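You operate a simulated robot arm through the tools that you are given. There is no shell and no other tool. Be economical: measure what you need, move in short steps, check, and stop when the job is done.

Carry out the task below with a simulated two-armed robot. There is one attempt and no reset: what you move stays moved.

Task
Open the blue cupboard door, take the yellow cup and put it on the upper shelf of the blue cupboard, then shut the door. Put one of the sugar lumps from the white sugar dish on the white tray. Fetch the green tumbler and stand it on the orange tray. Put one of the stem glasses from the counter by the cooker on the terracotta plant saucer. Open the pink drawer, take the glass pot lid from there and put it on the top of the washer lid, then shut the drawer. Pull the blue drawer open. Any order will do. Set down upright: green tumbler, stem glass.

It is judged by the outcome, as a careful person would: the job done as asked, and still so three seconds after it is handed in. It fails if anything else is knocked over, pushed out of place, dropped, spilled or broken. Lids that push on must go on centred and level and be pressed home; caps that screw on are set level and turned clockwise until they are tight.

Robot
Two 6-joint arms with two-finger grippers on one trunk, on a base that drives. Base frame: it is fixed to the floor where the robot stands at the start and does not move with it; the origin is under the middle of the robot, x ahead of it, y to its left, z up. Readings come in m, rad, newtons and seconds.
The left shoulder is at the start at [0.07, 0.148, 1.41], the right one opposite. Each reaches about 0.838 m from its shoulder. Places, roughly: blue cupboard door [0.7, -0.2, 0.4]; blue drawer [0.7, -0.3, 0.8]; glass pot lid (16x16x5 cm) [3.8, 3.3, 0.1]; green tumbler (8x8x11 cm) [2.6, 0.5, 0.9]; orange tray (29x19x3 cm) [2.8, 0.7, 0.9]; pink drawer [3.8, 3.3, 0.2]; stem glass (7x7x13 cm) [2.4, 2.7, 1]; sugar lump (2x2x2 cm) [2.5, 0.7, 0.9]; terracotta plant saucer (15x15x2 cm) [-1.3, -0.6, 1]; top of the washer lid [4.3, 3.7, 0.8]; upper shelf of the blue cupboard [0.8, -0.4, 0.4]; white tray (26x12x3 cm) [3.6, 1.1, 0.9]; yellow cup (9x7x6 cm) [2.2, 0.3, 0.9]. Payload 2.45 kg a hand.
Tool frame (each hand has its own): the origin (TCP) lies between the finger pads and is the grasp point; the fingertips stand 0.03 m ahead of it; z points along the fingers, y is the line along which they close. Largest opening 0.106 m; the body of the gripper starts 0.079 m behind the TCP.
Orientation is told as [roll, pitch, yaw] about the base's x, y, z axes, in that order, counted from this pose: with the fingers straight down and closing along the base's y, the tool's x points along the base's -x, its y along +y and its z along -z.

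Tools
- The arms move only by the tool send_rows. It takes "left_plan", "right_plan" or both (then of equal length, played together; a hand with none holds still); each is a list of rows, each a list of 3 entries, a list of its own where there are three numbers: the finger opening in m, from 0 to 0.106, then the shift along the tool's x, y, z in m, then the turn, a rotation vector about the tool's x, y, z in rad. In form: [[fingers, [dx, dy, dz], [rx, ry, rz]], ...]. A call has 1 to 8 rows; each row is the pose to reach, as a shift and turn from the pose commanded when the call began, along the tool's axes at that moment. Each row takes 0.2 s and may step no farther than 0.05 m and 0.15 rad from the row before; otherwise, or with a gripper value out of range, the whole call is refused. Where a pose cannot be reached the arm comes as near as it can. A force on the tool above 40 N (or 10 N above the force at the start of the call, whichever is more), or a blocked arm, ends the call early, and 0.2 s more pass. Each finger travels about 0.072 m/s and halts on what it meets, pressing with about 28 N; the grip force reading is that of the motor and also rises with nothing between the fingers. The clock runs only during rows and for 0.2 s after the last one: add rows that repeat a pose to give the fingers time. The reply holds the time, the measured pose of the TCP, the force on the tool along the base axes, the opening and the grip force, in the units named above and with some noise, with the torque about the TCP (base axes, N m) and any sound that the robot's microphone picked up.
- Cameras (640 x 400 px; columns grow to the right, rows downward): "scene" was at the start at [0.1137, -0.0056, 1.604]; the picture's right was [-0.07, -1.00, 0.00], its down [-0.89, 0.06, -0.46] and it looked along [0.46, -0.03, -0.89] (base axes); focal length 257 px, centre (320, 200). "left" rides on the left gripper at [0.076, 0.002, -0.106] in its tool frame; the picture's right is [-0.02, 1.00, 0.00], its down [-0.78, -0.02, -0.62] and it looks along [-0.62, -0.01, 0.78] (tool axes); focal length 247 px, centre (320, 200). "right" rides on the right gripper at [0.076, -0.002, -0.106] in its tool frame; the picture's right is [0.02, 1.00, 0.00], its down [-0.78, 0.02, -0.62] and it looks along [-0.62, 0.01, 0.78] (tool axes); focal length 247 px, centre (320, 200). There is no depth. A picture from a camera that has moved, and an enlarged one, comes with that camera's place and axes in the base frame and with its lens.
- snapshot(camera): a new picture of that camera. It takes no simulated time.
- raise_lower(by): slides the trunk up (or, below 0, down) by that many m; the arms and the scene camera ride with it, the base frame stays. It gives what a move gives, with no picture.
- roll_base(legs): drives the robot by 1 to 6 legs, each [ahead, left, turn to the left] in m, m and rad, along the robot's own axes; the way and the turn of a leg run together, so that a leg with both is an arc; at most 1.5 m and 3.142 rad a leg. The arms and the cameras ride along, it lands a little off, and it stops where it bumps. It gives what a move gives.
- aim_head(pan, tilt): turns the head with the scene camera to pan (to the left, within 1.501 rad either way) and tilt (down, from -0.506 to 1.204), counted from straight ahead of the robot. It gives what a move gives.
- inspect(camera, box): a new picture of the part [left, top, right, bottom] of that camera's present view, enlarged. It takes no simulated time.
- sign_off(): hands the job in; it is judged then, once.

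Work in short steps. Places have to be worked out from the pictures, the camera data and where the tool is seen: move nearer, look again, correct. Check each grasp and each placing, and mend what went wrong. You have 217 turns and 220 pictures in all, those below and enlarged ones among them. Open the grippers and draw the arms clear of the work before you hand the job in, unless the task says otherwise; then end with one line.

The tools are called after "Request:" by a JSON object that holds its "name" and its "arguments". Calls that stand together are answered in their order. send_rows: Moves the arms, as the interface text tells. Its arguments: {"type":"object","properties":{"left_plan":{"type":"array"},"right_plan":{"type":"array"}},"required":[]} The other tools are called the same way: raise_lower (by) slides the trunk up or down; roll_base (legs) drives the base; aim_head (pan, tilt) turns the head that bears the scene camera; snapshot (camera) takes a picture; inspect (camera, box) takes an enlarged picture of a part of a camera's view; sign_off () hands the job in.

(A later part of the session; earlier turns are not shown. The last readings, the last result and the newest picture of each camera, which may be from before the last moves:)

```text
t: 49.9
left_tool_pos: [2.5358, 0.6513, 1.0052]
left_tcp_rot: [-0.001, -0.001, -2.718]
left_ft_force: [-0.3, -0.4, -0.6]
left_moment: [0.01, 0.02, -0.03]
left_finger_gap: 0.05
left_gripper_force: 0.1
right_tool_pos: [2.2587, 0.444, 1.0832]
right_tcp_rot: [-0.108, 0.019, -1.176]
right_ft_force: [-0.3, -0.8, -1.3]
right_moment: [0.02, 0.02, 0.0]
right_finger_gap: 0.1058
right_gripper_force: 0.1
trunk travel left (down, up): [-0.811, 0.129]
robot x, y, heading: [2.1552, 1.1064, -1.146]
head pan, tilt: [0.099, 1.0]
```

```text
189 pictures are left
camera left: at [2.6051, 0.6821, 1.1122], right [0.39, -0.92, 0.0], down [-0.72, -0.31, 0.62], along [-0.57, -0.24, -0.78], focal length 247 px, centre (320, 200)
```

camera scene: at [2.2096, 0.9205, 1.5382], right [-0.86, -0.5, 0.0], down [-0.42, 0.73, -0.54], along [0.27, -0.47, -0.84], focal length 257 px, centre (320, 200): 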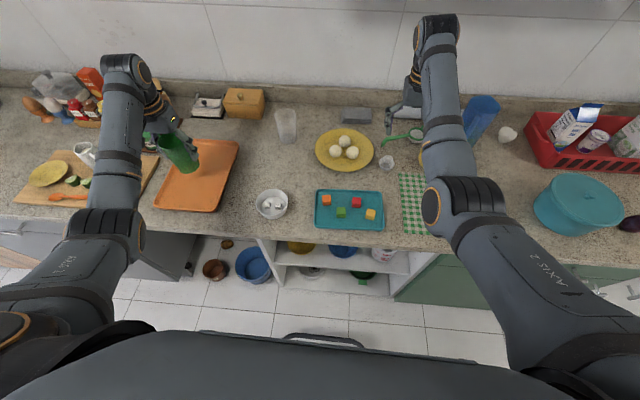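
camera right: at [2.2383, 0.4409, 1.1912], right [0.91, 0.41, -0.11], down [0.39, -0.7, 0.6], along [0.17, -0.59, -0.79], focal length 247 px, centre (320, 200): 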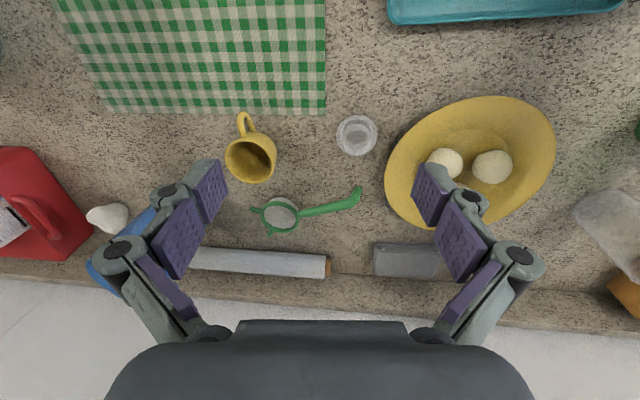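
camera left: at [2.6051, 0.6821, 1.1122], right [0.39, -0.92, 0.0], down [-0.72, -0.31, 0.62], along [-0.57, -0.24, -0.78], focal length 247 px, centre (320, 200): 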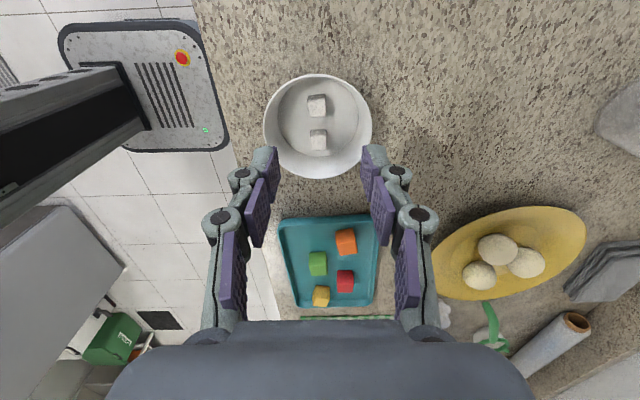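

The left lump is right under the TCP. I narrow the fingers and descend to just above the dish, then check.

Request:
{"name": "send_rows", "arguments": {"left_plan": [[0.045, [0.003, 0, 0.02], [0, 0, 0]], [0.04, [0.003, 0, 0.05], [0, 0, 0]], [0.04, [0.003, 0, 0.065], [0, 0, 0]]]}}

Request:
{"name": "snapshot", "arguments": {"camera": "left"}}

```text
t: 50.7
left_tool_pos: [2.5388, 0.6574, 0.9424]
left_tcp_rot: [0.002, -0.003, -2.716]
left_ft_force: [0.7, -0.1, -0.4]
left_moment: [-0.04, -0.03, 0.03]
left_finger_gap: 0.0399
left_gripper_force: 0.1
right_tool_pos: [2.2583, 0.45, 1.0854]
right_tcp_rot: [-0.112, 0.013, -1.178]
right_ft_force: [0.4, 0.3, 0.7]
right_moment: [0.01, 0.0, 0.01]
right_finger_gap: 0.1061
right_gripper_force: 0.1
trunk travel left (down, up): [-0.811, 0.129]
robot x, y, heading: [2.1555, 1.1027, -1.141]
head pan, tilt: [0.099, 1.0]
```

```text
188 pictures are left
camera left: at [2.6078, 0.6872, 1.0482], right [0.39, -0.92, 0.0], down [-0.72, -0.31, 0.62], along [-0.57, -0.25, -0.78], focal length 247 px, centre (320, 200)
```

left: 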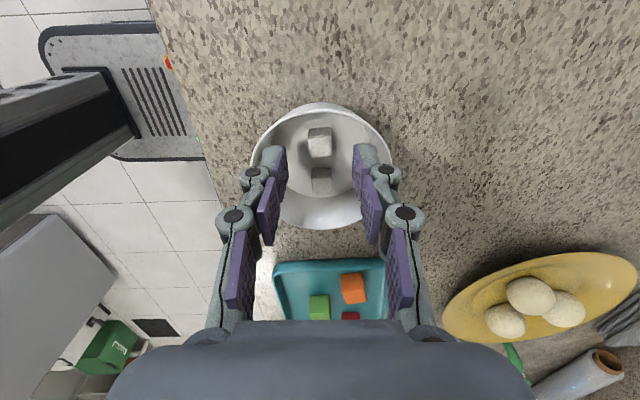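

Aligned over the lump. Descending into the dish and closing.

Request:
{"name": "send_rows", "arguments": {"left_plan": [[0.04, [0, 0, 0.015], [0, 0, 0]], [0.04, [0, 0, 0.03], [0, 0, 0]], [0.04, [0, 0, 0.033], [0, 0, 0]]]}}

Request:
{"name": "snapshot", "arguments": {"camera": "left"}}

```text
t: 51.5
left_tool_pos: [2.537, 0.6555, 0.9129]
left_tcp_rot: [0.007, 0.001, -2.714]
left_ft_force: [-0.4, 3.8, 23.2]
left_moment: [0.26, 0.03, 0.02]
left_finger_gap: 0.039
left_gripper_force: 8.4
right_tool_pos: [2.2564, 0.4491, 1.0871]
right_tcp_rot: [-0.11, 0.011, -1.175]
right_ft_force: [-0.4, 0.2, 0.0]
right_moment: [0.0, 0.02, 0.01]
right_finger_gap: 0.1062
right_gripper_force: 0.1
trunk travel left (down, up): [-0.811, 0.129]
robot x, y, heading: [2.1549, 1.106, -1.142]
head pan, tilt: [0.099, 1.0]
```

```text
187 pictures are left
camera left: at [2.6067, 0.687, 1.0188], right [0.39, -0.92, 0.01], down [-0.72, -0.3, 0.62], along [-0.57, -0.25, -0.78], focal length 247 px, centre (320, 200)
```

left: 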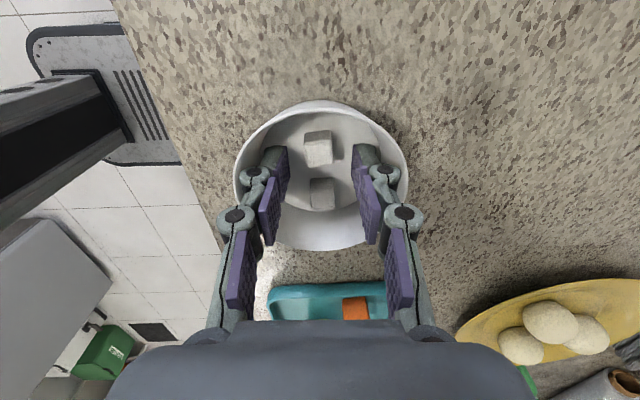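

Fingers touched the dish's curved wall and the lump is ~12 mm further left. I lift a bit, shift, narrow the opening.

Request:
{"name": "send_rows", "arguments": {"left_plan": [[0.04, [0, 0, -0.015], [0, 0, 0]], [0.032, [0.006, 0, -0.015], [0, 0, 0]], [0.03, [0.012, 0, -0.015], [0, 0, 0]], [0.03, [0.012, 0, -0.008], [0, 0, 0]]]}}

Request:
{"name": "snapshot", "arguments": {"camera": "left"}}

```text
t: 52.5
left_tool_pos: [2.5504, 0.659, 0.9163]
left_tcp_rot: [0.001, 0.0, -2.717]
left_ft_force: [0.5, 0.3, -0.1]
left_moment: [0.0, 0.02, -0.01]
left_finger_gap: 0.0297
left_gripper_force: 0.0
right_tool_pos: [2.2571, 0.4471, 1.0848]
right_tcp_rot: [-0.11, 0.017, -1.178]
right_ft_force: [-0.4, -0.6, -0.3]
right_moment: [0.0, 0.04, 0.0]
right_finger_gap: 0.106
right_gripper_force: 0.1
trunk travel left (down, up): [-0.811, 0.129]
robot x, y, heading: [2.1552, 1.1055, -1.146]
head pan, tilt: [0.099, 1.0]
```

```text
186 pictures are left
camera left: at [2.6191, 0.6897, 1.0229], right [0.39, -0.92, 0.0], down [-0.72, -0.31, 0.62], along [-0.57, -0.24, -0.78], focal length 247 px, centre (320, 200)
```

left: 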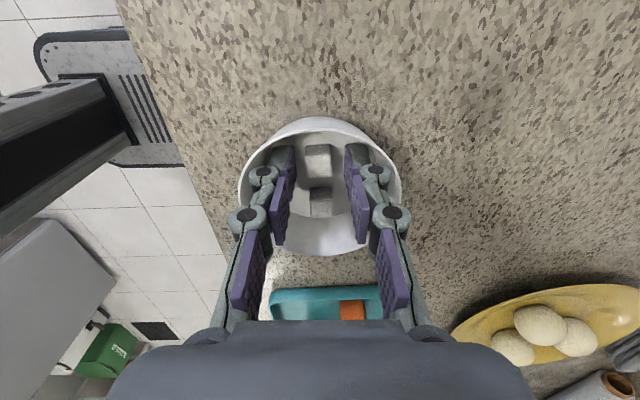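

The lump is between the tips. I go down 8 mm and close.

Request:
{"name": "send_rows", "arguments": {"left_plan": [[0.03, [0.003, 0, 0.008], [0, 0, 0]], [0.02, [0.003, 0, 0.008], [0, 0, 0]], [0.01, [0.003, 0, 0.008], [0, 0, 0]], [0.01, [0.003, 0, 0.008], [0, 0, 0]]]}}

Request:
{"name": "snapshot", "arguments": {"camera": "left"}}

```text
t: 53.5
left_tool_pos: [2.5513, 0.6603, 0.9136]
left_tcp_rot: [0.006, 0.002, -2.717]
left_ft_force: [0.0, -0.2, 22.8]
left_moment: [0.02, 0.1, 0.02]
left_finger_gap: 0.0135
left_gripper_force: 27.4
right_tool_pos: [2.2567, 0.4489, 1.0863]
right_tcp_rot: [-0.11, 0.011, -1.179]
right_ft_force: [-1.4, 0.4, 0.5]
right_moment: [-0.02, 0.0, 0.0]
right_finger_gap: 0.1061
right_gripper_force: 0.0
trunk travel left (down, up): [-0.811, 0.129]
robot x, y, heading: [2.1559, 1.1018, -1.147]
head pan, tilt: [0.099, 1.0]
```

```text
185 pictures are left
camera left: at [2.6204, 0.6927, 1.0187], right [0.39, -0.92, 0.01], down [-0.72, -0.3, 0.62], along [-0.57, -0.25, -0.78], focal length 247 px, centre (320, 200)
```

left: 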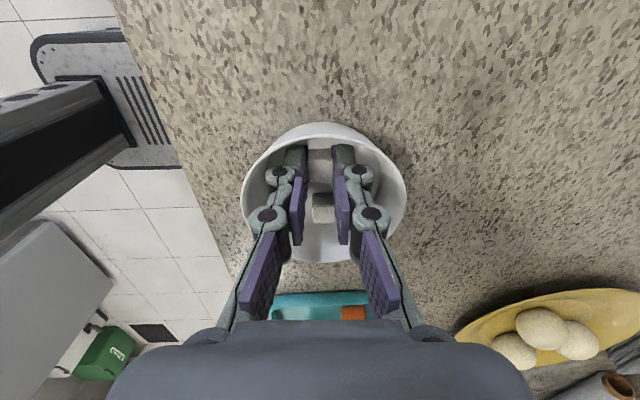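

Gripping something (0.0135 m). I lift up.

Request:
{"name": "send_rows", "arguments": {"left_plan": [[0.005, [0, 0, -0.03], [0, 0, 0]], [0.005, [0, 0, -0.07], [0, 0, 0]], [0.005, [0, 0, -0.09], [0, 0, 0]]]}}

Request:
{"name": "snapshot", "arguments": {"camera": "left"}}

```text
t: 54.3
left_tool_pos: [2.552, 0.6595, 0.9978]
left_tcp_rot: [0.0, 0.001, -2.718]
left_ft_force: [0.6, 0.1, 0.5]
left_moment: [-0.05, 0.02, 0.01]
left_finger_gap: 0.0134
left_gripper_force: 28.5
right_tool_pos: [2.2578, 0.4464, 1.0843]
right_tcp_rot: [-0.112, 0.015, -1.179]
right_ft_force: [1.0, -0.3, 0.4]
right_moment: [0.01, 0.0, -0.04]
right_finger_gap: 0.106
right_gripper_force: 0.0
trunk travel left (down, up): [-0.811, 0.129]
robot x, y, heading: [2.1578, 1.106, -1.145]
head pan, tilt: [0.099, 1.0]
```

```text
184 pictures are left
camera left: at [2.6225, 0.6912, 1.1051], right [0.39, -0.92, 0.0], down [-0.72, -0.31, 0.62], along [-0.57, -0.24, -0.78], focal length 247 px, centre (320, 200)
```

left: 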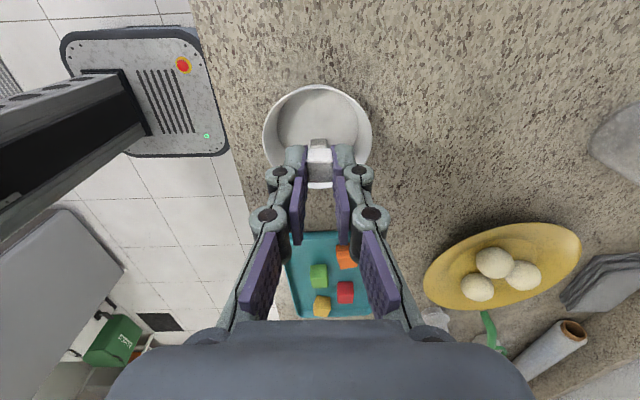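

The lump is held. I back away from the counter, then drive left towards the white tray.

Request:
{"name": "roll_base", "arguments": {"legs": [[-0.35, 0, 0], [0, 1.1, 0]]}}

Request:
{"name": "snapshot", "arguments": {"camera": "scene"}}

```text
t: 61.9
left_tool_pos: [3.4268, 1.4346, 0.9996]
left_tcp_rot: [-0.001, 0.0, -2.726]
left_ft_force: [0.5, 0.4, 0.9]
left_moment: [-0.01, -0.03, 0.0]
left_finger_gap: 0.0135
left_gripper_force: 28.1
right_tool_pos: [3.1293, 1.2241, 1.0849]
right_tcp_rot: [-0.11, 0.015, -1.186]
right_ft_force: [0.6, 0.1, 0.3]
right_moment: [0.01, -0.02, 0.01]
right_finger_gap: 0.1059
right_gripper_force: 0.1
trunk travel left (down, up): [-0.811, 0.129]
robot x, y, heading: [3.0346, 1.8826, -1.156]
head pan, tilt: [0.099, 1.0]
```

```text
183 pictures are left
camera scene: at [3.0891, 1.7758, 1.538], right [-0.87, -0.49, 0.0], down [-0.41, 0.73, -0.54], along [0.27, -0.47, -0.84], focal length 257 px, centre (320, 200)
```

scene: 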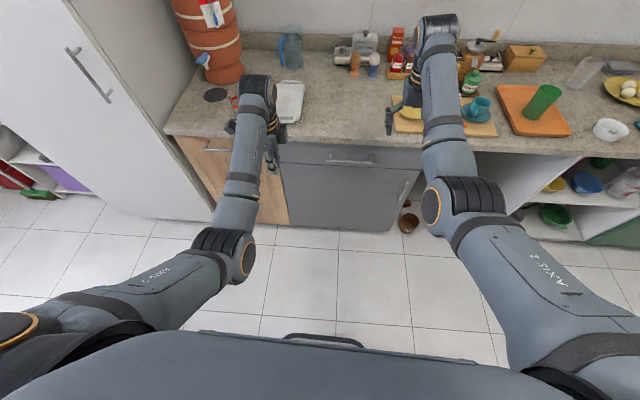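

White tray estimated at (1.01, 0.22) in robot frame. I drive ahead 0.36 m.

Request:
{"name": "roll_base", "arguments": {"legs": [[0.36, 0.02, 0.015]]}}

Request:
{"name": "snapshot", "arguments": {"camera": "left"}}

Request:
{"name": "snapshot", "arguments": {"camera": "scene"}}

```text
t: 64.2
left_tool_pos: [3.5987, 1.1281, 0.9996]
left_tcp_rot: [0.003, 0.0, -2.71]
left_ft_force: [0.0, -0.2, -0.9]
left_moment: [0.0, -0.01, 0.01]
left_finger_gap: 0.0135
left_gripper_force: 27.9
right_tool_pos: [3.3062, 0.9116, 1.0856]
right_tcp_rot: [-0.11, 0.015, -1.169]
right_ft_force: [1.0, 1.0, -0.4]
right_moment: [0.01, 0.03, -0.03]
right_finger_gap: 0.1056
right_gripper_force: 0.0
trunk travel left (down, up): [-0.811, 0.129]
robot x, y, heading: [3.2001, 1.5664, -1.139]
head pan, tilt: [0.099, 1.0]
```

```text
182 pictures are left
camera left: at [3.6686, 1.159, 1.106], right [0.4, -0.92, 0.0], down [-0.72, -0.31, 0.62], along [-0.57, -0.25, -0.78], focal length 247 px, centre (320, 200)
```

left: 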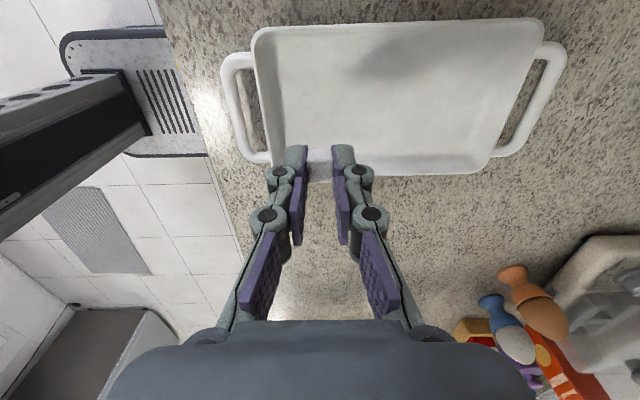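

```text
181 pictures are left
camera scene: at [3.2549, 1.4629, 1.5382], right [-0.86, -0.51, 0.0], down [-0.43, 0.73, -0.54], along [0.27, -0.47, -0.84], focal length 257 px, centre (320, 200)
```

scene: 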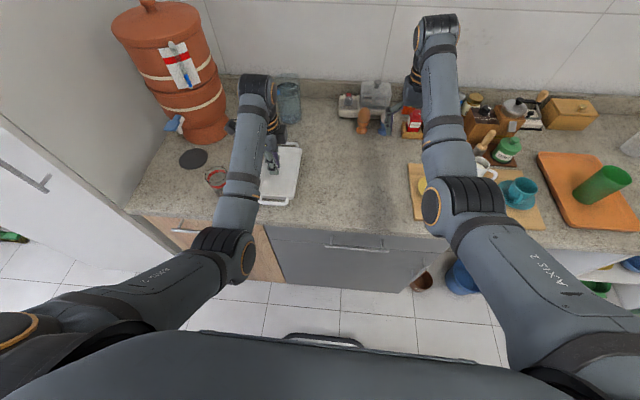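

The tray is under the hand; I shift 5 cm ahead to its middle and lower.

Request:
{"name": "send_rows", "arguments": {"left_plan": [[0.005, [0.006, 0.025, 0.02], [0, 0, 0]], [0.005, [0.012, 0.05, 0.05], [0, 0, 0]], [0.005, [0.012, 0.05, 0.08], [0, 0, 0]], [0.005, [0.012, 0.05, 0.09], [0, 0, 0]]]}}

Request:
{"name": "snapshot", "arguments": {"camera": "left"}}

```text
t: 65.2
left_tool_pos: [3.6328, 1.0868, 0.9141]
left_tcp_rot: [0.01, 0.0, -2.71]
left_ft_force: [1.4, -0.8, 23.4]
left_moment: [0.08, 0.05, -0.04]
left_finger_gap: 0.0134
left_gripper_force: 28.2
right_tool_pos: [3.3047, 0.9132, 1.0869]
right_tcp_rot: [-0.11, 0.012, -1.169]
right_ft_force: [-0.5, 0.0, 0.0]
right_moment: [-0.03, 0.0, -0.03]
right_finger_gap: 0.1059
right_gripper_force: 0.0
trunk travel left (down, up): [-0.811, 0.129]
robot x, y, heading: [3.1996, 1.5657, -1.138]
head pan, tilt: [0.099, 1.0]
```

```text
180 pictures are left
camera left: at [3.7009, 1.1186, 1.0203], right [0.4, -0.92, 0.01], down [-0.72, -0.31, 0.62], along [-0.57, -0.26, -0.78], focal length 247 px, centre (320, 200)
```

left: 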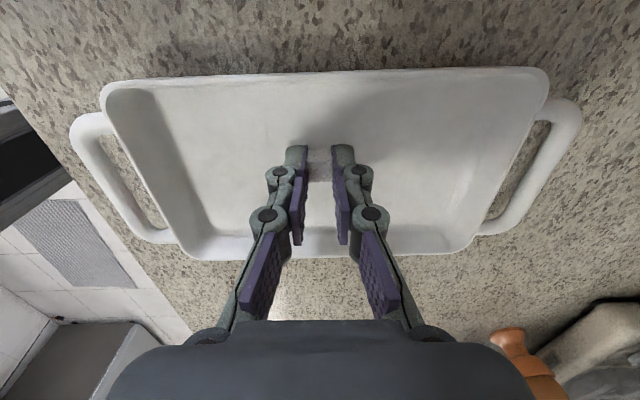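

Lump is on the tray floor. I relieve 3 mm, open and lift.

Request:
{"name": "send_rows", "arguments": {"left_plan": [[0.005, [0, 0, -0.005], [0, 0, 0]], [0.03, [0, 0, -0.005], [0, 0, 0]], [0.045, [0, 0, -0.005], [0, 0, 0]], [0.045, [0, 0, -0.03], [0, 0, 0]], [0.045, [0, 0, -0.07], [0, 0, 0]], [0.045, [0, 0, -0.1], [0, 0, 0]]]}}

Request:
{"name": "snapshot", "arguments": {"camera": "left"}}

```text
t: 66.6
left_tool_pos: [3.6297, 1.0877, 1.0105]
left_tcp_rot: [-0.001, 0.002, -2.708]
left_ft_force: [0.4, -0.4, -0.3]
left_moment: [0.01, 0.02, 0.01]
left_finger_gap: 0.045
left_gripper_force: 0.1
right_tool_pos: [3.3062, 0.911, 1.0845]
right_tcp_rot: [-0.111, 0.016, -1.17]
right_ft_force: [-0.3, -0.3, 0.0]
right_moment: [0.0, -0.01, -0.01]
right_finger_gap: 0.1058
right_gripper_force: 0.0
trunk travel left (down, up): [-0.811, 0.129]
robot x, y, heading: [3.1992, 1.5683, -1.136]
head pan, tilt: [0.099, 1.0]
```

```text
179 pictures are left
camera left: at [3.7004, 1.1186, 1.1162], right [0.4, -0.92, 0.0], down [-0.72, -0.31, 0.62], along [-0.57, -0.25, -0.78], focal length 247 px, centre (320, 200)
```

left: 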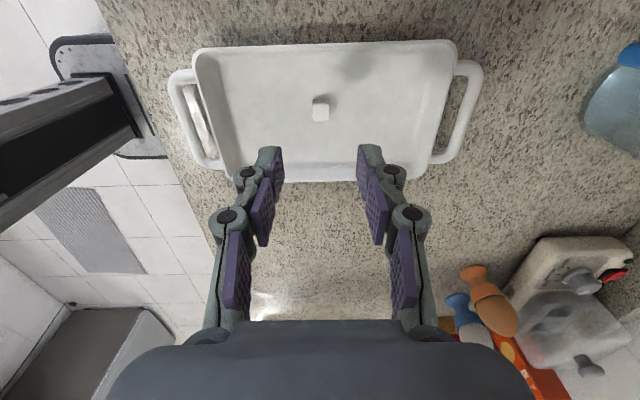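

Sugar lump is on the white tray. Now I back off, turn around towards the opposite side and look.

Request:
{"name": "roll_base", "arguments": {"legs": [[-0.34, 0, 0], [0, 0, 1.57], [0.4, 0, 0], [0, 0, 1.57]]}}

Request:
{"name": "aim_head", "arguments": {"pan": 0, "tilt": 0.6}}

Request:
{"name": "snapshot", "arguments": {"camera": "scene"}}

```text
t: 78.6
left_tool_pos: [2.9997, 2.5244, 1.0091]
left_tcp_rot: [0.0, 0.0, 0.424]
left_ft_force: [-0.1, 0.7, 0.1]
left_moment: [0.03, 0.0, 0.0]
left_finger_gap: 0.0451
left_gripper_force: 0.1
right_tool_pos: [3.3249, 2.6974, 1.0845]
right_tcp_rot: [-0.111, 0.015, 1.964]
right_ft_force: [0.0, 0.1, -0.1]
right_moment: [-0.02, 0.02, 0.0]
right_finger_gap: 0.1061
right_gripper_force: 0.1
trunk travel left (down, up): [-0.811, 0.129]
robot x, y, heading: [3.4274, 2.0379, 1.99]
head pan, tilt: [0.099, 1.0]
```

```text
t: 79.4
left_tool_pos: [2.9997, 2.5247, 1.0093]
left_tcp_rot: [0.0, 0.0, 0.423]
left_ft_force: [0.5, 0.3, -0.3]
left_moment: [-0.03, 0.02, 0.0]
left_finger_gap: 0.045
left_gripper_force: 0.2
right_tool_pos: [3.327, 2.6979, 1.0856]
right_tcp_rot: [-0.113, 0.016, 1.963]
right_ft_force: [-0.8, 0.7, 0.1]
right_moment: [-0.01, 0.01, -0.01]
right_finger_gap: 0.1061
right_gripper_force: 0.1
trunk travel left (down, up): [-0.811, 0.129]
robot x, y, heading: [3.4276, 2.04, 1.993]
head pan, tilt: [0.0, 0.6]
```

```text
178 pictures are left
camera scene: at [3.3697, 2.1645, 1.57], right [0.91, 0.41, 0.0], down [0.23, -0.52, -0.82], along [-0.34, 0.75, -0.57], focal length 257 px, centre (320, 200)
```

scene: 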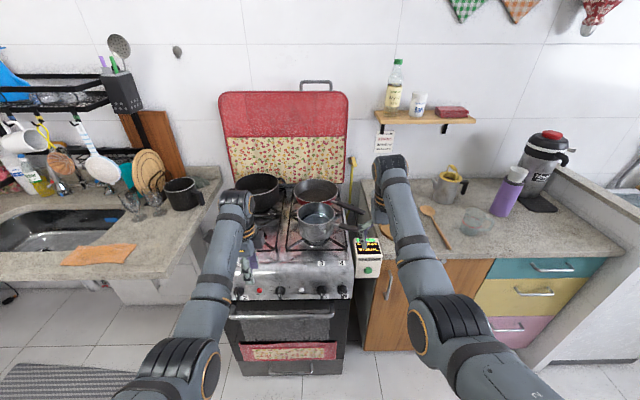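

Pink drawer is the bottom of three on the right, stem glasses are left of the cooker. I drive right toward the drawers and look down.

Request:
{"name": "roll_base", "arguments": {"legs": [[0, -1.15, 0.01]]}}

Request:
{"name": "aim_head", "arguments": {"pan": 0, "tilt": 0.75}}

Request:
{"name": "snapshot", "arguments": {"camera": "scene"}}

```text
t: 85.3
left_tool_pos: [4.0503, 2.9968, 1.0099]
left_tcp_rot: [-0.002, -0.001, 0.426]
left_ft_force: [-0.3, -0.8, 0.0]
left_moment: [-0.02, 0.03, 0.03]
left_finger_gap: 0.045
left_gripper_force: 0.1
right_tool_pos: [4.3753, 3.172, 1.0846]
right_tcp_rot: [-0.111, 0.016, 1.964]
right_ft_force: [0.3, 0.2, 0.2]
right_moment: [-0.02, -0.03, -0.01]
right_finger_gap: 0.1059
right_gripper_force: 0.0
trunk travel left (down, up): [-0.811, 0.129]
robot x, y, heading: [4.4788, 2.5123, 2.002]
head pan, tilt: [0.0, 0.6]
```

```text
t: 86.0
left_tool_pos: [4.0495, 2.998, 1.0091]
left_tcp_rot: [-0.002, 0.0, 0.425]
left_ft_force: [0.6, -0.1, -0.3]
left_moment: [0.0, -0.02, 0.02]
left_finger_gap: 0.0448
left_gripper_force: 0.0
right_tool_pos: [4.3741, 3.1712, 1.0845]
right_tcp_rot: [-0.113, 0.015, 1.964]
right_ft_force: [0.0, -0.6, 0.9]
right_moment: [0.01, -0.01, 0.0]
right_finger_gap: 0.106
right_gripper_force: 0.0
trunk travel left (down, up): [-0.811, 0.129]
robot x, y, heading: [4.4793, 2.511, 1.995]
head pan, tilt: [0.0, 0.75]
```

```text
177 pictures are left
camera scene: at [4.423, 2.6341, 1.5572], right [0.91, 0.41, 0.0], down [0.28, -0.62, -0.73], along [-0.3, 0.67, -0.68], focal length 257 px, centre (320, 200)
```

scene: 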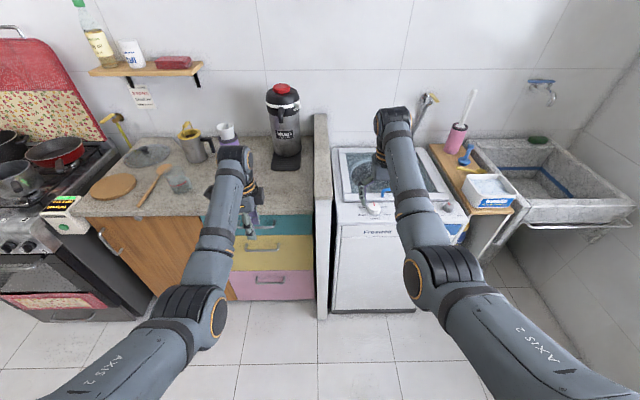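

Pink drawer handle is about (0.90, 0.29) robot frame. I back off slightly and turn the left hand so its fingers point forward with vertical closing.

Request:
{"name": "roll_base", "arguments": {"legs": [[-0.15, 0, 0]]}}

Request:
{"name": "send_rows", "arguments": {"left_plan": [[0.06, [0, 0, 0], [-0.145, 0, 0]], [0.07, [0, 0, 0], [-0.29, 0, 0]], [0.08, [0, 0, 0], [-0.435, 0, 0]], [0.08, [0, 0, 0], [-0.58, 0, 0]], [0.08, [0, 0, 0], [-0.725, 0, 0]], [0.08, [0, 0, 0], [-0.87, 0, 0]], [0.08, [0, 0, 0], [-1.015, 0, 0]], [0.08, [0, 0, 0], [-1.16, 0, 0]]]}}

Request:
{"name": "send_rows", "arguments": {"left_plan": [[0.08, [0, 0, 0], [-0.14, 0, 0]], [0.08, [0, 0, 0], [-0.28, 0, 0]], [0.08, [0, 0, 0], [-0.41, 0, 0]]]}}

```text
t: 87.4
left_tool_pos: [4.1109, 2.8628, 1.0086]
left_tcp_rot: [-0.001, 0.001, 0.426]
left_ft_force: [-1.1, 0.6, 0.1]
left_moment: [0.0, 0.01, 0.03]
left_finger_gap: 0.0449
left_gripper_force: 0.0
right_tool_pos: [4.4356, 3.0376, 1.0817]
right_tcp_rot: [-0.111, 0.017, 1.966]
right_ft_force: [-0.4, -0.2, -0.4]
right_moment: [-0.02, -0.01, 0.0]
right_finger_gap: 0.1057
right_gripper_force: 0.1
trunk travel left (down, up): [-0.811, 0.129]
robot x, y, heading: [4.5394, 2.3781, 1.999]
head pan, tilt: [0.0, 0.75]
```

```text
t: 89.2
left_tool_pos: [4.1106, 2.8602, 1.0112]
left_tcp_rot: [1.162, -0.001, 0.425]
left_ft_force: [-0.9, -0.9, 1.2]
left_moment: [0.04, 0.01, -0.05]
left_finger_gap: 0.08
left_gripper_force: 0.0
right_tool_pos: [4.437, 3.0357, 1.0843]
right_tcp_rot: [-0.112, 0.017, 1.966]
right_ft_force: [0.4, -0.6, -0.2]
right_moment: [0.0, -0.02, -0.01]
right_finger_gap: 0.1059
right_gripper_force: 0.0
trunk travel left (down, up): [-0.811, 0.129]
robot x, y, heading: [4.5429, 2.377, 1.998]
head pan, tilt: [0.0, 0.75]
```

```text
t: 90.0
left_tool_pos: [4.111, 2.8597, 1.009]
left_tcp_rot: [1.574, 0.0, 0.429]
left_ft_force: [-0.8, 0.4, 0.5]
left_moment: [0.0, -0.02, -0.02]
left_finger_gap: 0.0802
left_gripper_force: 0.0
right_tool_pos: [4.4358, 3.0361, 1.0845]
right_tcp_rot: [-0.111, 0.014, 1.966]
right_ft_force: [-0.1, -0.8, 0.9]
right_moment: [0.0, 0.02, 0.01]
right_finger_gap: 0.1059
right_gripper_force: 0.1
trunk travel left (down, up): [-0.811, 0.129]
robot x, y, heading: [4.5388, 2.3791, 1.995]
head pan, tilt: [0.0, 0.75]
```

The left hand now points forward. I lower the trunk 0.65 m and look.

Request:
{"name": "raise_lower", "arguments": {"by": -0.65}}

Request:
{"name": "aim_head", "arguments": {"pan": 0.2, "tilt": 0.6}}

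Request:
{"name": "snapshot", "arguments": {"camera": "scene"}}

Request:
{"name": "snapshot", "arguments": {"camera": "left"}}

```text
refused: -0.65 is not a number from -0.4 to 0.4
```

```text
t: 90.7
left_tool_pos: [4.1098, 2.8615, 1.0095]
left_tcp_rot: [1.571, -0.002, 0.43]
left_ft_force: [0.6, -0.5, 1.0]
left_moment: [0.01, -0.01, 0.02]
left_finger_gap: 0.0799
left_gripper_force: 0.1
right_tool_pos: [4.4366, 3.0349, 1.0856]
right_tcp_rot: [-0.112, 0.014, 1.964]
right_ft_force: [0.0, 0.5, -0.6]
right_moment: [-0.03, 0.0, 0.01]
right_finger_gap: 0.106
right_gripper_force: 0.1
trunk travel left (down, up): [-0.811, 0.129]
robot x, y, heading: [4.5384, 2.3802, 1.998]
head pan, tilt: [0.201, 0.6]
```

```text
176 pictures are left
camera scene: at [4.4673, 2.4934, 1.57], right [0.81, 0.59, 0.0], down [0.33, -0.46, -0.82], along [-0.48, 0.67, -0.57], focal length 257 px, centre (320, 200)
```

scene: 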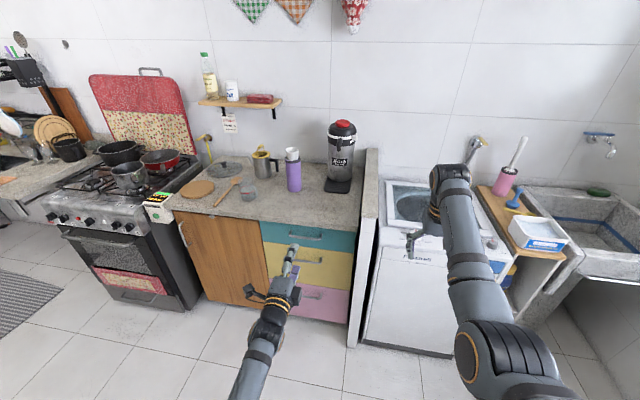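

```text
175 pictures are left
camera left: at [4.0859, 2.7327, 1.0111], right [0.02, 0.01, 1.0], down [0.97, -0.24, -0.02], along [0.24, 0.97, -0.01], focal length 247 px, centre (320, 200)
```

left: 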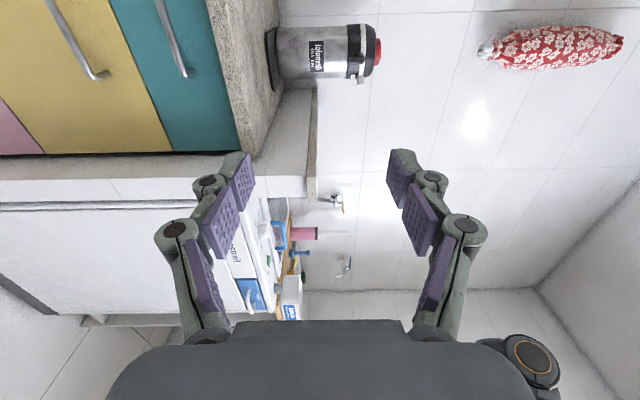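

Trunk moves are limited to 0.4 each; I lower in two steps.

Request:
{"name": "raise_lower", "arguments": {"by": -0.4}}

Request:
{"name": "raise_lower", "arguments": {"by": -0.3}}

Request:
{"name": "snapshot", "arguments": {"camera": "scene"}}

Request:
{"name": "snapshot", "arguments": {"camera": "left"}}

```text
t: 94.5
left_tool_pos: [4.1116, 2.8597, 0.6095]
left_tcp_rot: [1.572, -0.001, 0.432]
left_ft_force: [1.0, 1.0, -0.4]
left_moment: [-0.01, 0.03, 0.05]
left_finger_gap: 0.0798
left_gripper_force: 0.0
right_tool_pos: [4.4366, 3.035, 0.6843]
right_tcp_rot: [-0.111, 0.017, 1.965]
right_ft_force: [0.3, 0.3, -0.7]
right_moment: [-0.01, 0.01, -0.01]
right_finger_gap: 0.1061
right_gripper_force: 0.1
trunk travel left (down, up): [-0.411, 0.529]
robot x, y, heading: [4.5433, 2.3776, 1.999]
head pan, tilt: [0.201, 0.6]
```

```text
t: 97.5
left_tool_pos: [4.1123, 2.8617, 0.3095]
left_tcp_rot: [1.573, 0.0, 0.431]
left_ft_force: [0.3, 0.5, -0.2]
left_moment: [0.01, 0.02, -0.01]
left_finger_gap: 0.08
left_gripper_force: 0.0
right_tool_pos: [4.4368, 3.0351, 0.3847]
right_tcp_rot: [-0.111, 0.017, 1.965]
right_ft_force: [-0.6, 0.2, 0.4]
right_moment: [-0.01, -0.01, -0.01]
right_finger_gap: 0.1063
right_gripper_force: 0.1
trunk travel left (down, up): [-0.111, 0.829]
robot x, y, heading: [4.5396, 2.377, 1.997]
head pan, tilt: [0.201, 0.6]
```

```text
174 pictures are left
camera scene: at [4.4673, 2.4932, 0.8701], right [0.81, 0.59, 0.0], down [0.33, -0.46, -0.82], along [-0.48, 0.67, -0.57], focal length 257 px, centre (320, 200)
```

scene: 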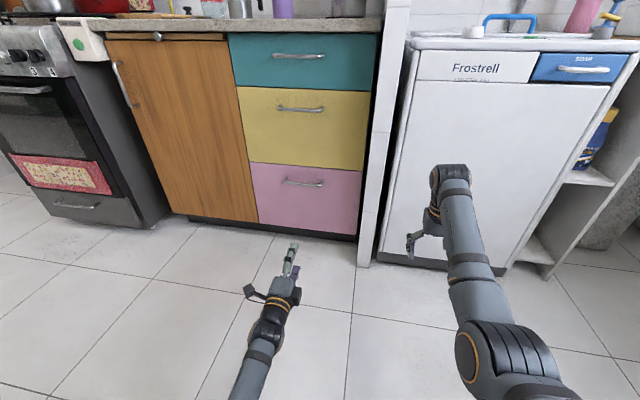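

```text
173 pictures are left
camera left: at [4.086, 2.7327, 0.3111], right [0.02, 0.01, 1.0], down [0.97, -0.24, -0.02], along [0.24, 0.97, -0.01], focal length 247 px, centre (320, 200)
```

left: 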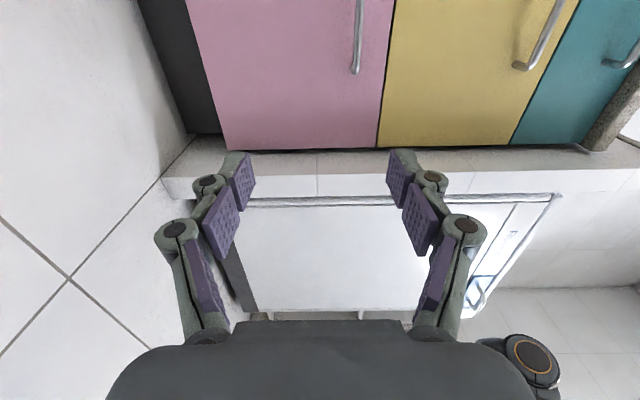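

Pink handle estimated at (3.923, 3.14, 0.366). I align the left hand in height/left and then drive forward 0.2.

Request:
{"name": "send_rows", "arguments": {"left_plan": [[0.08, [0.03, 0.028, 0], [0, 0, 0]], [0.08, [0.057, 0.055, 0], [0, 0, 0]]]}}

Request:
{"name": "roll_base", "arguments": {"legs": [[0.2, 0, 0]]}}

Request:
{"name": "snapshot", "arguments": {"camera": "left"}}

Request:
{"name": "snapshot", "arguments": {"camera": "scene"}}

```text
t: 98.1
left_tool_pos: [4.059, 2.8366, 0.3671]
left_tcp_rot: [1.572, 0.001, 0.43]
left_ft_force: [0.5, 0.6, 0.1]
left_moment: [0.0, 0.01, 0.01]
left_finger_gap: 0.0801
left_gripper_force: 0.1
right_tool_pos: [4.4372, 3.0359, 0.3841]
right_tcp_rot: [-0.111, 0.015, 1.963]
right_ft_force: [0.5, 0.2, -0.3]
right_moment: [0.0, 0.0, 0.0]
right_finger_gap: 0.1059
right_gripper_force: 0.1
trunk travel left (down, up): [-0.111, 0.829]
robot x, y, heading: [4.5388, 2.3795, 1.995]
head pan, tilt: [0.201, 0.6]
```

```text
t: 99.7
left_tool_pos: [3.9756, 3.0207, 0.3662]
left_tcp_rot: [1.574, 0.0, 0.431]
left_ft_force: [0.0, -0.2, -0.3]
left_moment: [0.02, -0.01, 0.0]
left_finger_gap: 0.0803
left_gripper_force: 0.0
right_tool_pos: [4.3534, 3.2196, 0.3854]
right_tcp_rot: [-0.11, 0.015, 1.967]
right_ft_force: [0.1, 0.7, -0.6]
right_moment: [-0.02, 0.02, -0.01]
right_finger_gap: 0.106
right_gripper_force: 0.0
trunk travel left (down, up): [-0.111, 0.829]
robot x, y, heading: [4.4545, 2.5615, 1.992]
head pan, tilt: [0.201, 0.6]
```

```text
172 pictures are left
camera left: at [3.95, 2.8921, 0.3675], right [0.02, 0.01, 1.0], down [0.97, -0.24, -0.02], along [0.24, 0.97, -0.01], focal length 247 px, centre (320, 200)
```

left: 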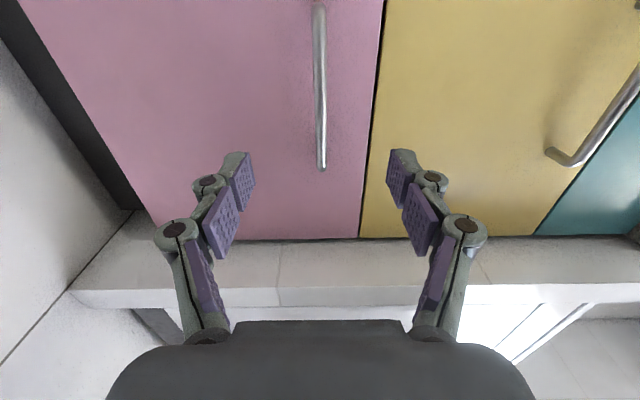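

```text
171 pictures are left
camera scene: at [4.3839, 2.6768, 0.87], right [0.81, 0.59, 0.0], down [0.33, -0.46, -0.82], along [-0.48, 0.67, -0.57], focal length 257 px, centre (320, 200)
```

scene: 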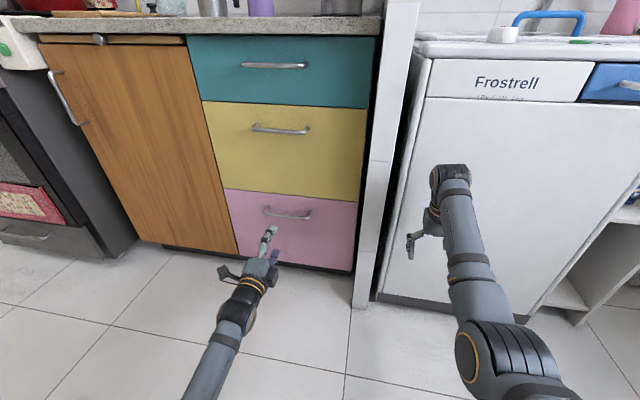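

Height is right. I advance 0.09 toward the handle and recheck.

Request:
{"name": "send_rows", "arguments": {"left_plan": [[0.06, [0, 0, 0.04], [0, 0, 0]], [0.05, [0, 0, 0.08], [0, 0, 0]], [0.05, [0, 0, 0.095], [0, 0, 0]]]}}

Request:
{"name": "snapshot", "arguments": {"camera": "left"}}

```text
t: 100.5
left_tool_pos: [3.9355, 3.1064, 0.3656]
left_tcp_rot: [1.573, -0.001, 0.431]
left_ft_force: [-0.1, -0.2, -0.8]
left_moment: [-0.01, 0.04, -0.01]
left_finger_gap: 0.0497
left_gripper_force: 0.0
right_tool_pos: [4.3526, 3.2184, 0.3849]
right_tcp_rot: [-0.113, 0.016, 1.967]
right_ft_force: [-0.5, 0.4, 0.6]
right_moment: [0.0, -0.02, -0.01]
right_finger_gap: 0.106
right_gripper_force: 0.1
trunk travel left (down, up): [-0.111, 0.829]
robot x, y, heading: [4.4587, 2.561, 1.992]
head pan, tilt: [0.201, 0.6]
```

```text
170 pictures are left
camera left: at [3.9104, 2.9792, 0.3667], right [0.02, 0.01, 1.0], down [0.97, -0.24, -0.02], along [0.24, 0.97, -0.01], focal length 247 px, centre (320, 200)
```

left: 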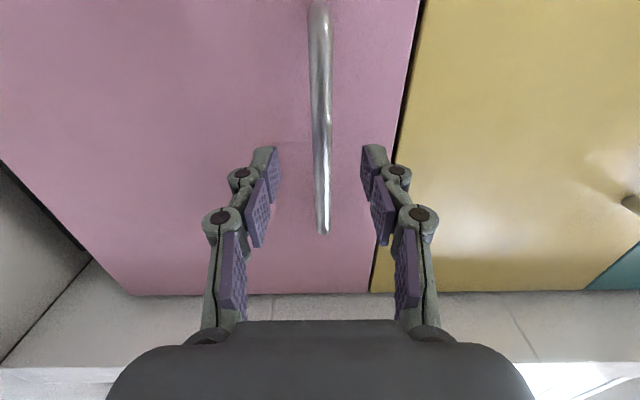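

I advance 2.2 cm and close on the bar.

Request:
{"name": "send_rows", "arguments": {"left_plan": [[0.05, [0, 0, 0.012], [0, 0, 0]], [0.05, [0, 0, 0.022], [0, 0, 0]], [0.03, [0, 0, 0.022], [0, 0, 0]], [0.01, [0, 0, 0.022], [0, 0, 0]], [0.0, [0, 0, 0.022], [0, 0, 0]], [0.0, [0, 0, 0.022], [0, 0, 0]]]}}

Request:
{"name": "snapshot", "arguments": {"camera": "left"}}

```text
t: 101.9
left_tool_pos: [3.9266, 3.1257, 0.3673]
left_tcp_rot: [1.575, 0.002, 0.431]
left_ft_force: [-0.5, 0.8, 3.3]
left_moment: [0.01, 0.04, -0.01]
left_finger_gap: 0.0107
left_gripper_force: 38.4
right_tool_pos: [4.3526, 3.2187, 0.3846]
right_tcp_rot: [-0.113, 0.015, 1.968]
right_ft_force: [-0.3, 0.4, 0.7]
right_moment: [0.0, -0.05, 0.01]
right_finger_gap: 0.1062
right_gripper_force: 0.0
trunk travel left (down, up): [-0.111, 0.829]
robot x, y, heading: [4.4545, 2.5587, 1.996]
head pan, tilt: [0.201, 0.6]
```

```text
169 pictures are left
camera left: at [3.9019, 2.9982, 0.3681], right [0.02, 0.01, 1.0], down [0.97, -0.24, -0.02], along [0.24, 0.97, -0.01], focal length 247 px, centre (320, 200)
```

left: 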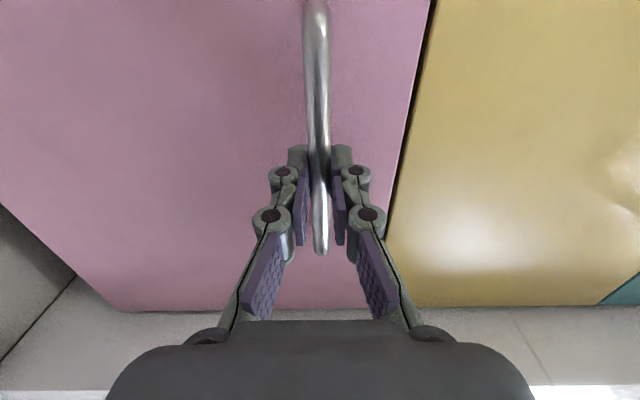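

Bar gripped (10.7 mm). I pull by driving back.

Request:
{"name": "roll_base", "arguments": {"legs": [[-0.32, 0, 0]]}}

Request:
{"name": "snapshot", "arguments": {"camera": "scene"}}

```text
t: 104.1
left_tool_pos: [4.0592, 2.8297, 0.3662]
left_tcp_rot: [1.571, 0.001, 0.437]
left_ft_force: [32.4, 14.6, 2.1]
left_moment: [0.01, -0.01, -0.46]
left_finger_gap: 0.0108
left_gripper_force: 38.1
right_tool_pos: [4.4837, 2.9241, 0.3841]
right_tcp_rot: [-0.109, 0.015, 1.972]
right_ft_force: [0.3, 0.3, -0.8]
right_moment: [-0.07, 0.01, -0.03]
right_finger_gap: 0.106
right_gripper_force: 0.1
trunk travel left (down, up): [-0.111, 0.829]
robot x, y, heading: [4.59, 2.2656, 2.001]
head pan, tilt: [0.201, 0.6]
```

```text
168 pictures are left
camera scene: at [4.5194, 2.3825, 0.8701], right [0.81, 0.59, 0.0], down [0.33, -0.46, -0.83], along [-0.49, 0.67, -0.56], focal length 257 px, centre (320, 200)
```

scene: 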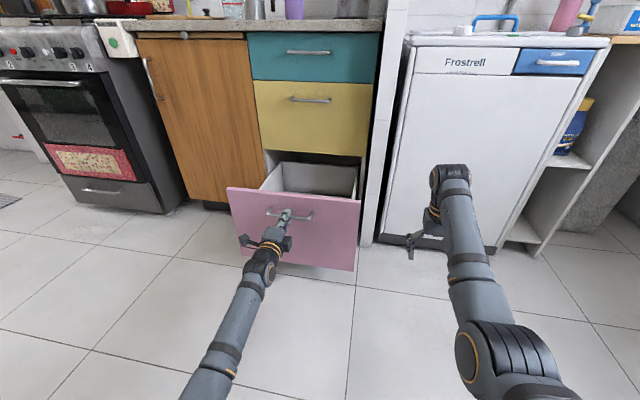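

The drawer is open. I release the handle and retract the left hand upward.

Request:
{"name": "send_rows", "arguments": {"left_plan": [[0.03, [0, 0, 0], [0, 0, 0]], [0.05, [0, 0, 0], [0, 0, 0]], [0.05, [0, 0, -0.04], [0, 0, 0]], [0.05, [0, 0, -0.08], [0, 0, 0]], [0.05, [0, 0.04, -0.09], [0, 0, 0]], [0.05, [0, 0.09, -0.09], [0, 0, 0]], [0.05, [0, 0.14, -0.09], [0, 0, 0]], [0.05, [0, 0.18, -0.09], [0, 0, 0]]]}}

Request:
{"name": "aim_head", "arguments": {"pan": 0.3, "tilt": 0.8}}

Request:
{"name": "snapshot", "arguments": {"camera": "scene"}}

```text
t: 105.9
left_tool_pos: [4.0966, 2.7458, 0.5452]
left_tcp_rot: [1.571, -0.002, 0.436]
left_ft_force: [0.2, -0.4, 0.6]
left_moment: [0.03, -0.01, 0.02]
left_finger_gap: 0.0501
left_gripper_force: 0.1
right_tool_pos: [4.4831, 2.9237, 0.3846]
right_tcp_rot: [-0.111, 0.015, 1.974]
right_ft_force: [0.2, -0.3, -0.4]
right_moment: [0.0, 0.01, 0.01]
right_finger_gap: 0.1059
right_gripper_force: 0.0
trunk travel left (down, up): [-0.111, 0.829]
robot x, y, heading: [4.5957, 2.2643, 2.005]
head pan, tilt: [0.201, 0.6]
```

```text
t: 106.6
left_tool_pos: [4.0974, 2.7466, 0.5447]
left_tcp_rot: [1.573, -0.002, 0.434]
left_ft_force: [-0.5, -0.4, 0.2]
left_moment: [0.0, -0.04, -0.02]
left_finger_gap: 0.05
left_gripper_force: 0.1
right_tool_pos: [4.4846, 2.9235, 0.3843]
right_tcp_rot: [-0.112, 0.015, 1.971]
right_ft_force: [0.3, -0.8, 0.5]
right_moment: [-0.02, 0.03, -0.03]
right_finger_gap: 0.1063
right_gripper_force: 0.0
trunk travel left (down, up): [-0.111, 0.829]
robot x, y, heading: [4.5919, 2.2649, 2.001]
head pan, tilt: [0.3, 0.799]
```

```text
167 pictures are left
camera scene: at [4.5163, 2.3708, 0.8532], right [0.74, 0.67, 0.0], down [0.48, -0.53, -0.7], along [-0.47, 0.52, -0.72], focal length 257 px, centre (320, 200)
```

scene: 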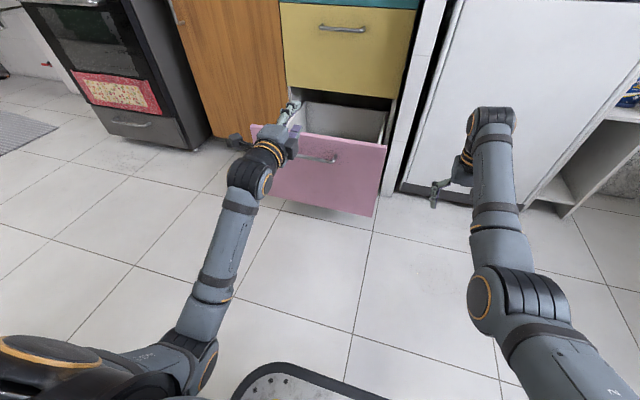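

I raise the trunk 0.4 m, shift the base left 0.42 so the right hand lines up with the drawer, and look inside.

Request:
{"name": "raise_lower", "arguments": {"by": 0.4}}

Request:
{"name": "roll_base", "arguments": {"legs": [[0, 0.42, 0]]}}

Request:
{"name": "aim_head", "arguments": {"pan": -0.1, "tilt": 0.9}}

Request:
{"name": "snapshot", "arguments": {"camera": "scene"}}

Request:
{"name": "snapshot", "arguments": {"camera": "right"}}

```text
t: 110.4
left_tool_pos: [4.0968, 2.7454, 0.946]
left_tcp_rot: [1.573, -0.002, 0.436]
left_ft_force: [-0.3, 0.3, -0.3]
left_moment: [-0.01, 0.04, 0.02]
left_finger_gap: 0.05
left_gripper_force: 0.0
right_tool_pos: [4.4841, 2.9234, 0.7839]
right_tcp_rot: [-0.113, 0.016, 1.972]
right_ft_force: [-0.1, 0.3, -0.2]
right_moment: [-0.02, -0.02, 0.02]
right_finger_gap: 0.1063
right_gripper_force: 0.0
trunk travel left (down, up): [-0.511, 0.429]
robot x, y, heading: [4.5932, 2.2661, 2.003]
head pan, tilt: [0.3, 0.799]
```

```text
t: 113.0
left_tool_pos: [3.7109, 2.569, 0.9453]
left_tcp_rot: [1.573, -0.002, 0.435]
left_ft_force: [0.2, 0.3, 0.3]
left_moment: [-0.01, -0.01, -0.03]
left_finger_gap: 0.0499
left_gripper_force: 0.1
right_tool_pos: [4.0993, 2.7462, 0.7837]
right_tcp_rot: [-0.111, 0.014, 1.97]
right_ft_force: [0.5, -0.6, -0.4]
right_moment: [-0.03, -0.02, 0.01]
right_finger_gap: 0.106
right_gripper_force: 0.1
trunk travel left (down, up): [-0.511, 0.429]
robot x, y, heading: [4.2042, 2.0897, 2.002]
head pan, tilt: [0.3, 0.799]
```

```text
t: 113.9
left_tool_pos: [3.7103, 2.5688, 0.9455]
left_tcp_rot: [1.573, -0.002, 0.433]
left_ft_force: [0.3, 0.1, 0.2]
left_moment: [0.03, 0.03, 0.02]
left_finger_gap: 0.0503
left_gripper_force: 0.1
right_tool_pos: [4.099, 2.7475, 0.784]
right_tcp_rot: [-0.112, 0.017, 1.97]
right_ft_force: [0.2, -0.5, -0.1]
right_moment: [0.01, -0.02, -0.04]
right_finger_gap: 0.1061
right_gripper_force: 0.3
trunk travel left (down, up): [-0.511, 0.429]
robot x, y, heading: [4.205, 2.0888, 2.003]
head pan, tilt: [-0.099, 0.901]
```

```text
166 pictures are left
camera scene: at [4.1596, 2.2049, 1.2453], right [0.95, 0.33, 0.0], down [0.26, -0.74, -0.62], along [-0.2, 0.59, -0.78], focal length 257 px, centre (320, 200)
```

scene: 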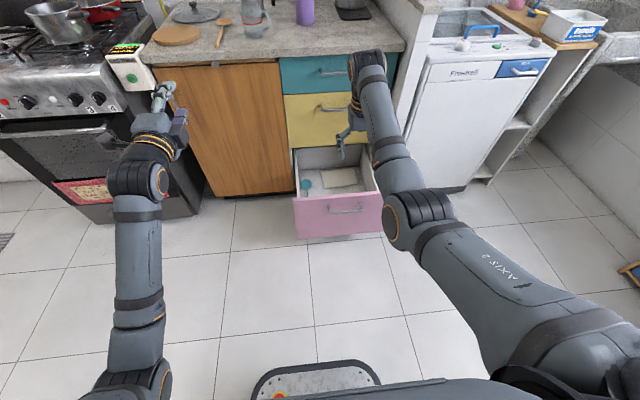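

```text
165 pictures are left
camera right: at [4.1199, 2.6748, 0.8911], right [-0.91, -0.41, -0.11], down [-0.39, 0.7, 0.6], along [-0.17, 0.59, -0.79], focal length 247 px, centre (320, 200)
```

right: 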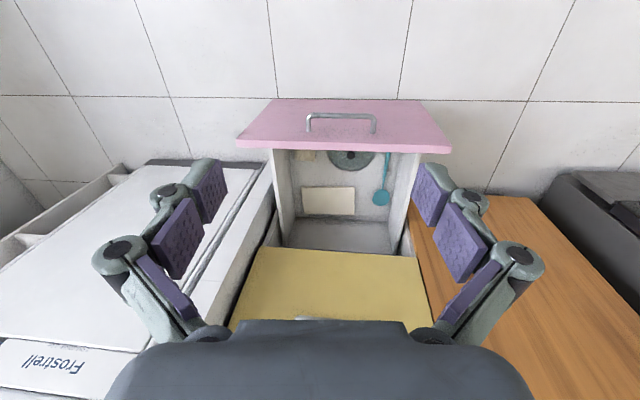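

The lid lies right behind the drawer front. I enlarge this.

Request:
{"name": "inspect", "arguments": {"camera": "right", "box": [230, 90, 460, 260]}}

```text
2.35 times, centred on (345, 175) of right
camera zoom: at [4.1199, 2.6748, 0.8911], right [-0.91, -0.41, -0.11], down [-0.39, 0.7, 0.6], along [-0.17, 0.59, -0.79], focal length 581 px, centre (261, 259)
```

zoom: 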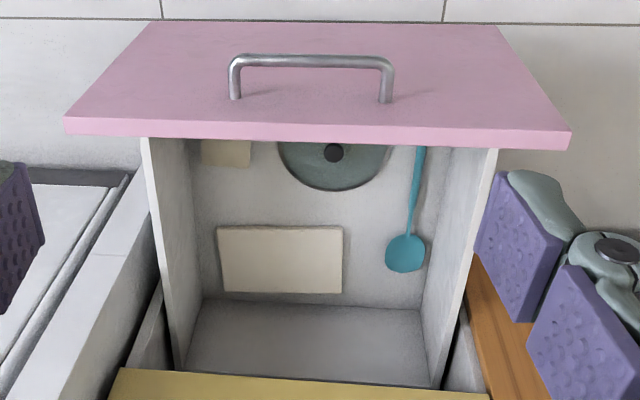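

Knob estimated at (3.942, 3.018, ~0.14), drawer face top at z≈0.45. I level the right hand and pull it back/down relative to the shoulder before driving forward.

Request:
{"name": "send_rows", "arguments": {"right_plan": [[0.08, [0.02, 0, 0.03], [-0.056, -0.008, -0.016]], [0.07, [0.045, 0, 0.06], [-0.112, -0.016, -0.033]], [0.06, [0.07, 0, 0.09], [-0.112, -0.016, -0.033]], [0.06, [0.095, 0, 0.12], [-0.112, -0.016, -0.033]], [0.06, [0.12, 0, 0.15], [-0.112, -0.016, -0.033]]]}}

```text
t: 115.1
left_tool_pos: [3.7109, 2.5687, 0.9462]
left_tcp_rot: [1.573, -0.003, 0.434]
left_ft_force: [-0.5, 0.0, 0.2]
left_moment: [-0.02, 0.0, 0.02]
left_finger_gap: 0.0498
left_gripper_force: 0.0
right_tool_pos: [4.164, 2.6394, 0.6371]
right_tcp_rot: [0.001, 0.0, 2.004]
right_ft_force: [-0.5, 0.0, -0.1]
right_moment: [-0.01, -0.01, 0.0]
right_finger_gap: 0.06
right_gripper_force: 0.2
trunk travel left (down, up): [-0.511, 0.429]
robot x, y, heading: [4.2007, 2.0892, 2.001]
head pan, tilt: [-0.099, 0.901]
```

I must retract the left hand too so it doesn't hit the counter/stove when driving forward.

Request:
{"name": "send_rows", "arguments": {"left_plan": [[0.05, [0, -0.04, -0.01], [0, 0, 0]], [0.05, [0, -0.08, -0.03], [0, 0, 0]], [0.05, [0, -0.12, -0.055], [0, 0, 0]], [0.05, [0, -0.16, -0.08], [0, 0, 0]], [0.05, [0, -0.2, -0.105], [0, 0, 0]], [0.05, [0, -0.22, -0.13], [0, 0, 0]]]}}

```text
t: 116.5
left_tool_pos: [3.7668, 2.4518, 0.7277]
left_tcp_rot: [1.57, -0.007, 0.432]
left_ft_force: [0.6, -0.2, 0.6]
left_moment: [-0.02, 0.01, -0.03]
left_finger_gap: 0.0497
left_gripper_force: 0.1
right_tool_pos: [4.1625, 2.6389, 0.639]
right_tcp_rot: [0.002, 0.001, 2.003]
right_ft_force: [-0.5, 0.0, -0.5]
right_moment: [-0.01, -0.01, -0.02]
right_finger_gap: 0.0601
right_gripper_force: 0.0
trunk travel left (down, up): [-0.511, 0.429]
robot x, y, heading: [4.2077, 2.0857, 2.001]
head pan, tilt: [-0.099, 0.901]
```

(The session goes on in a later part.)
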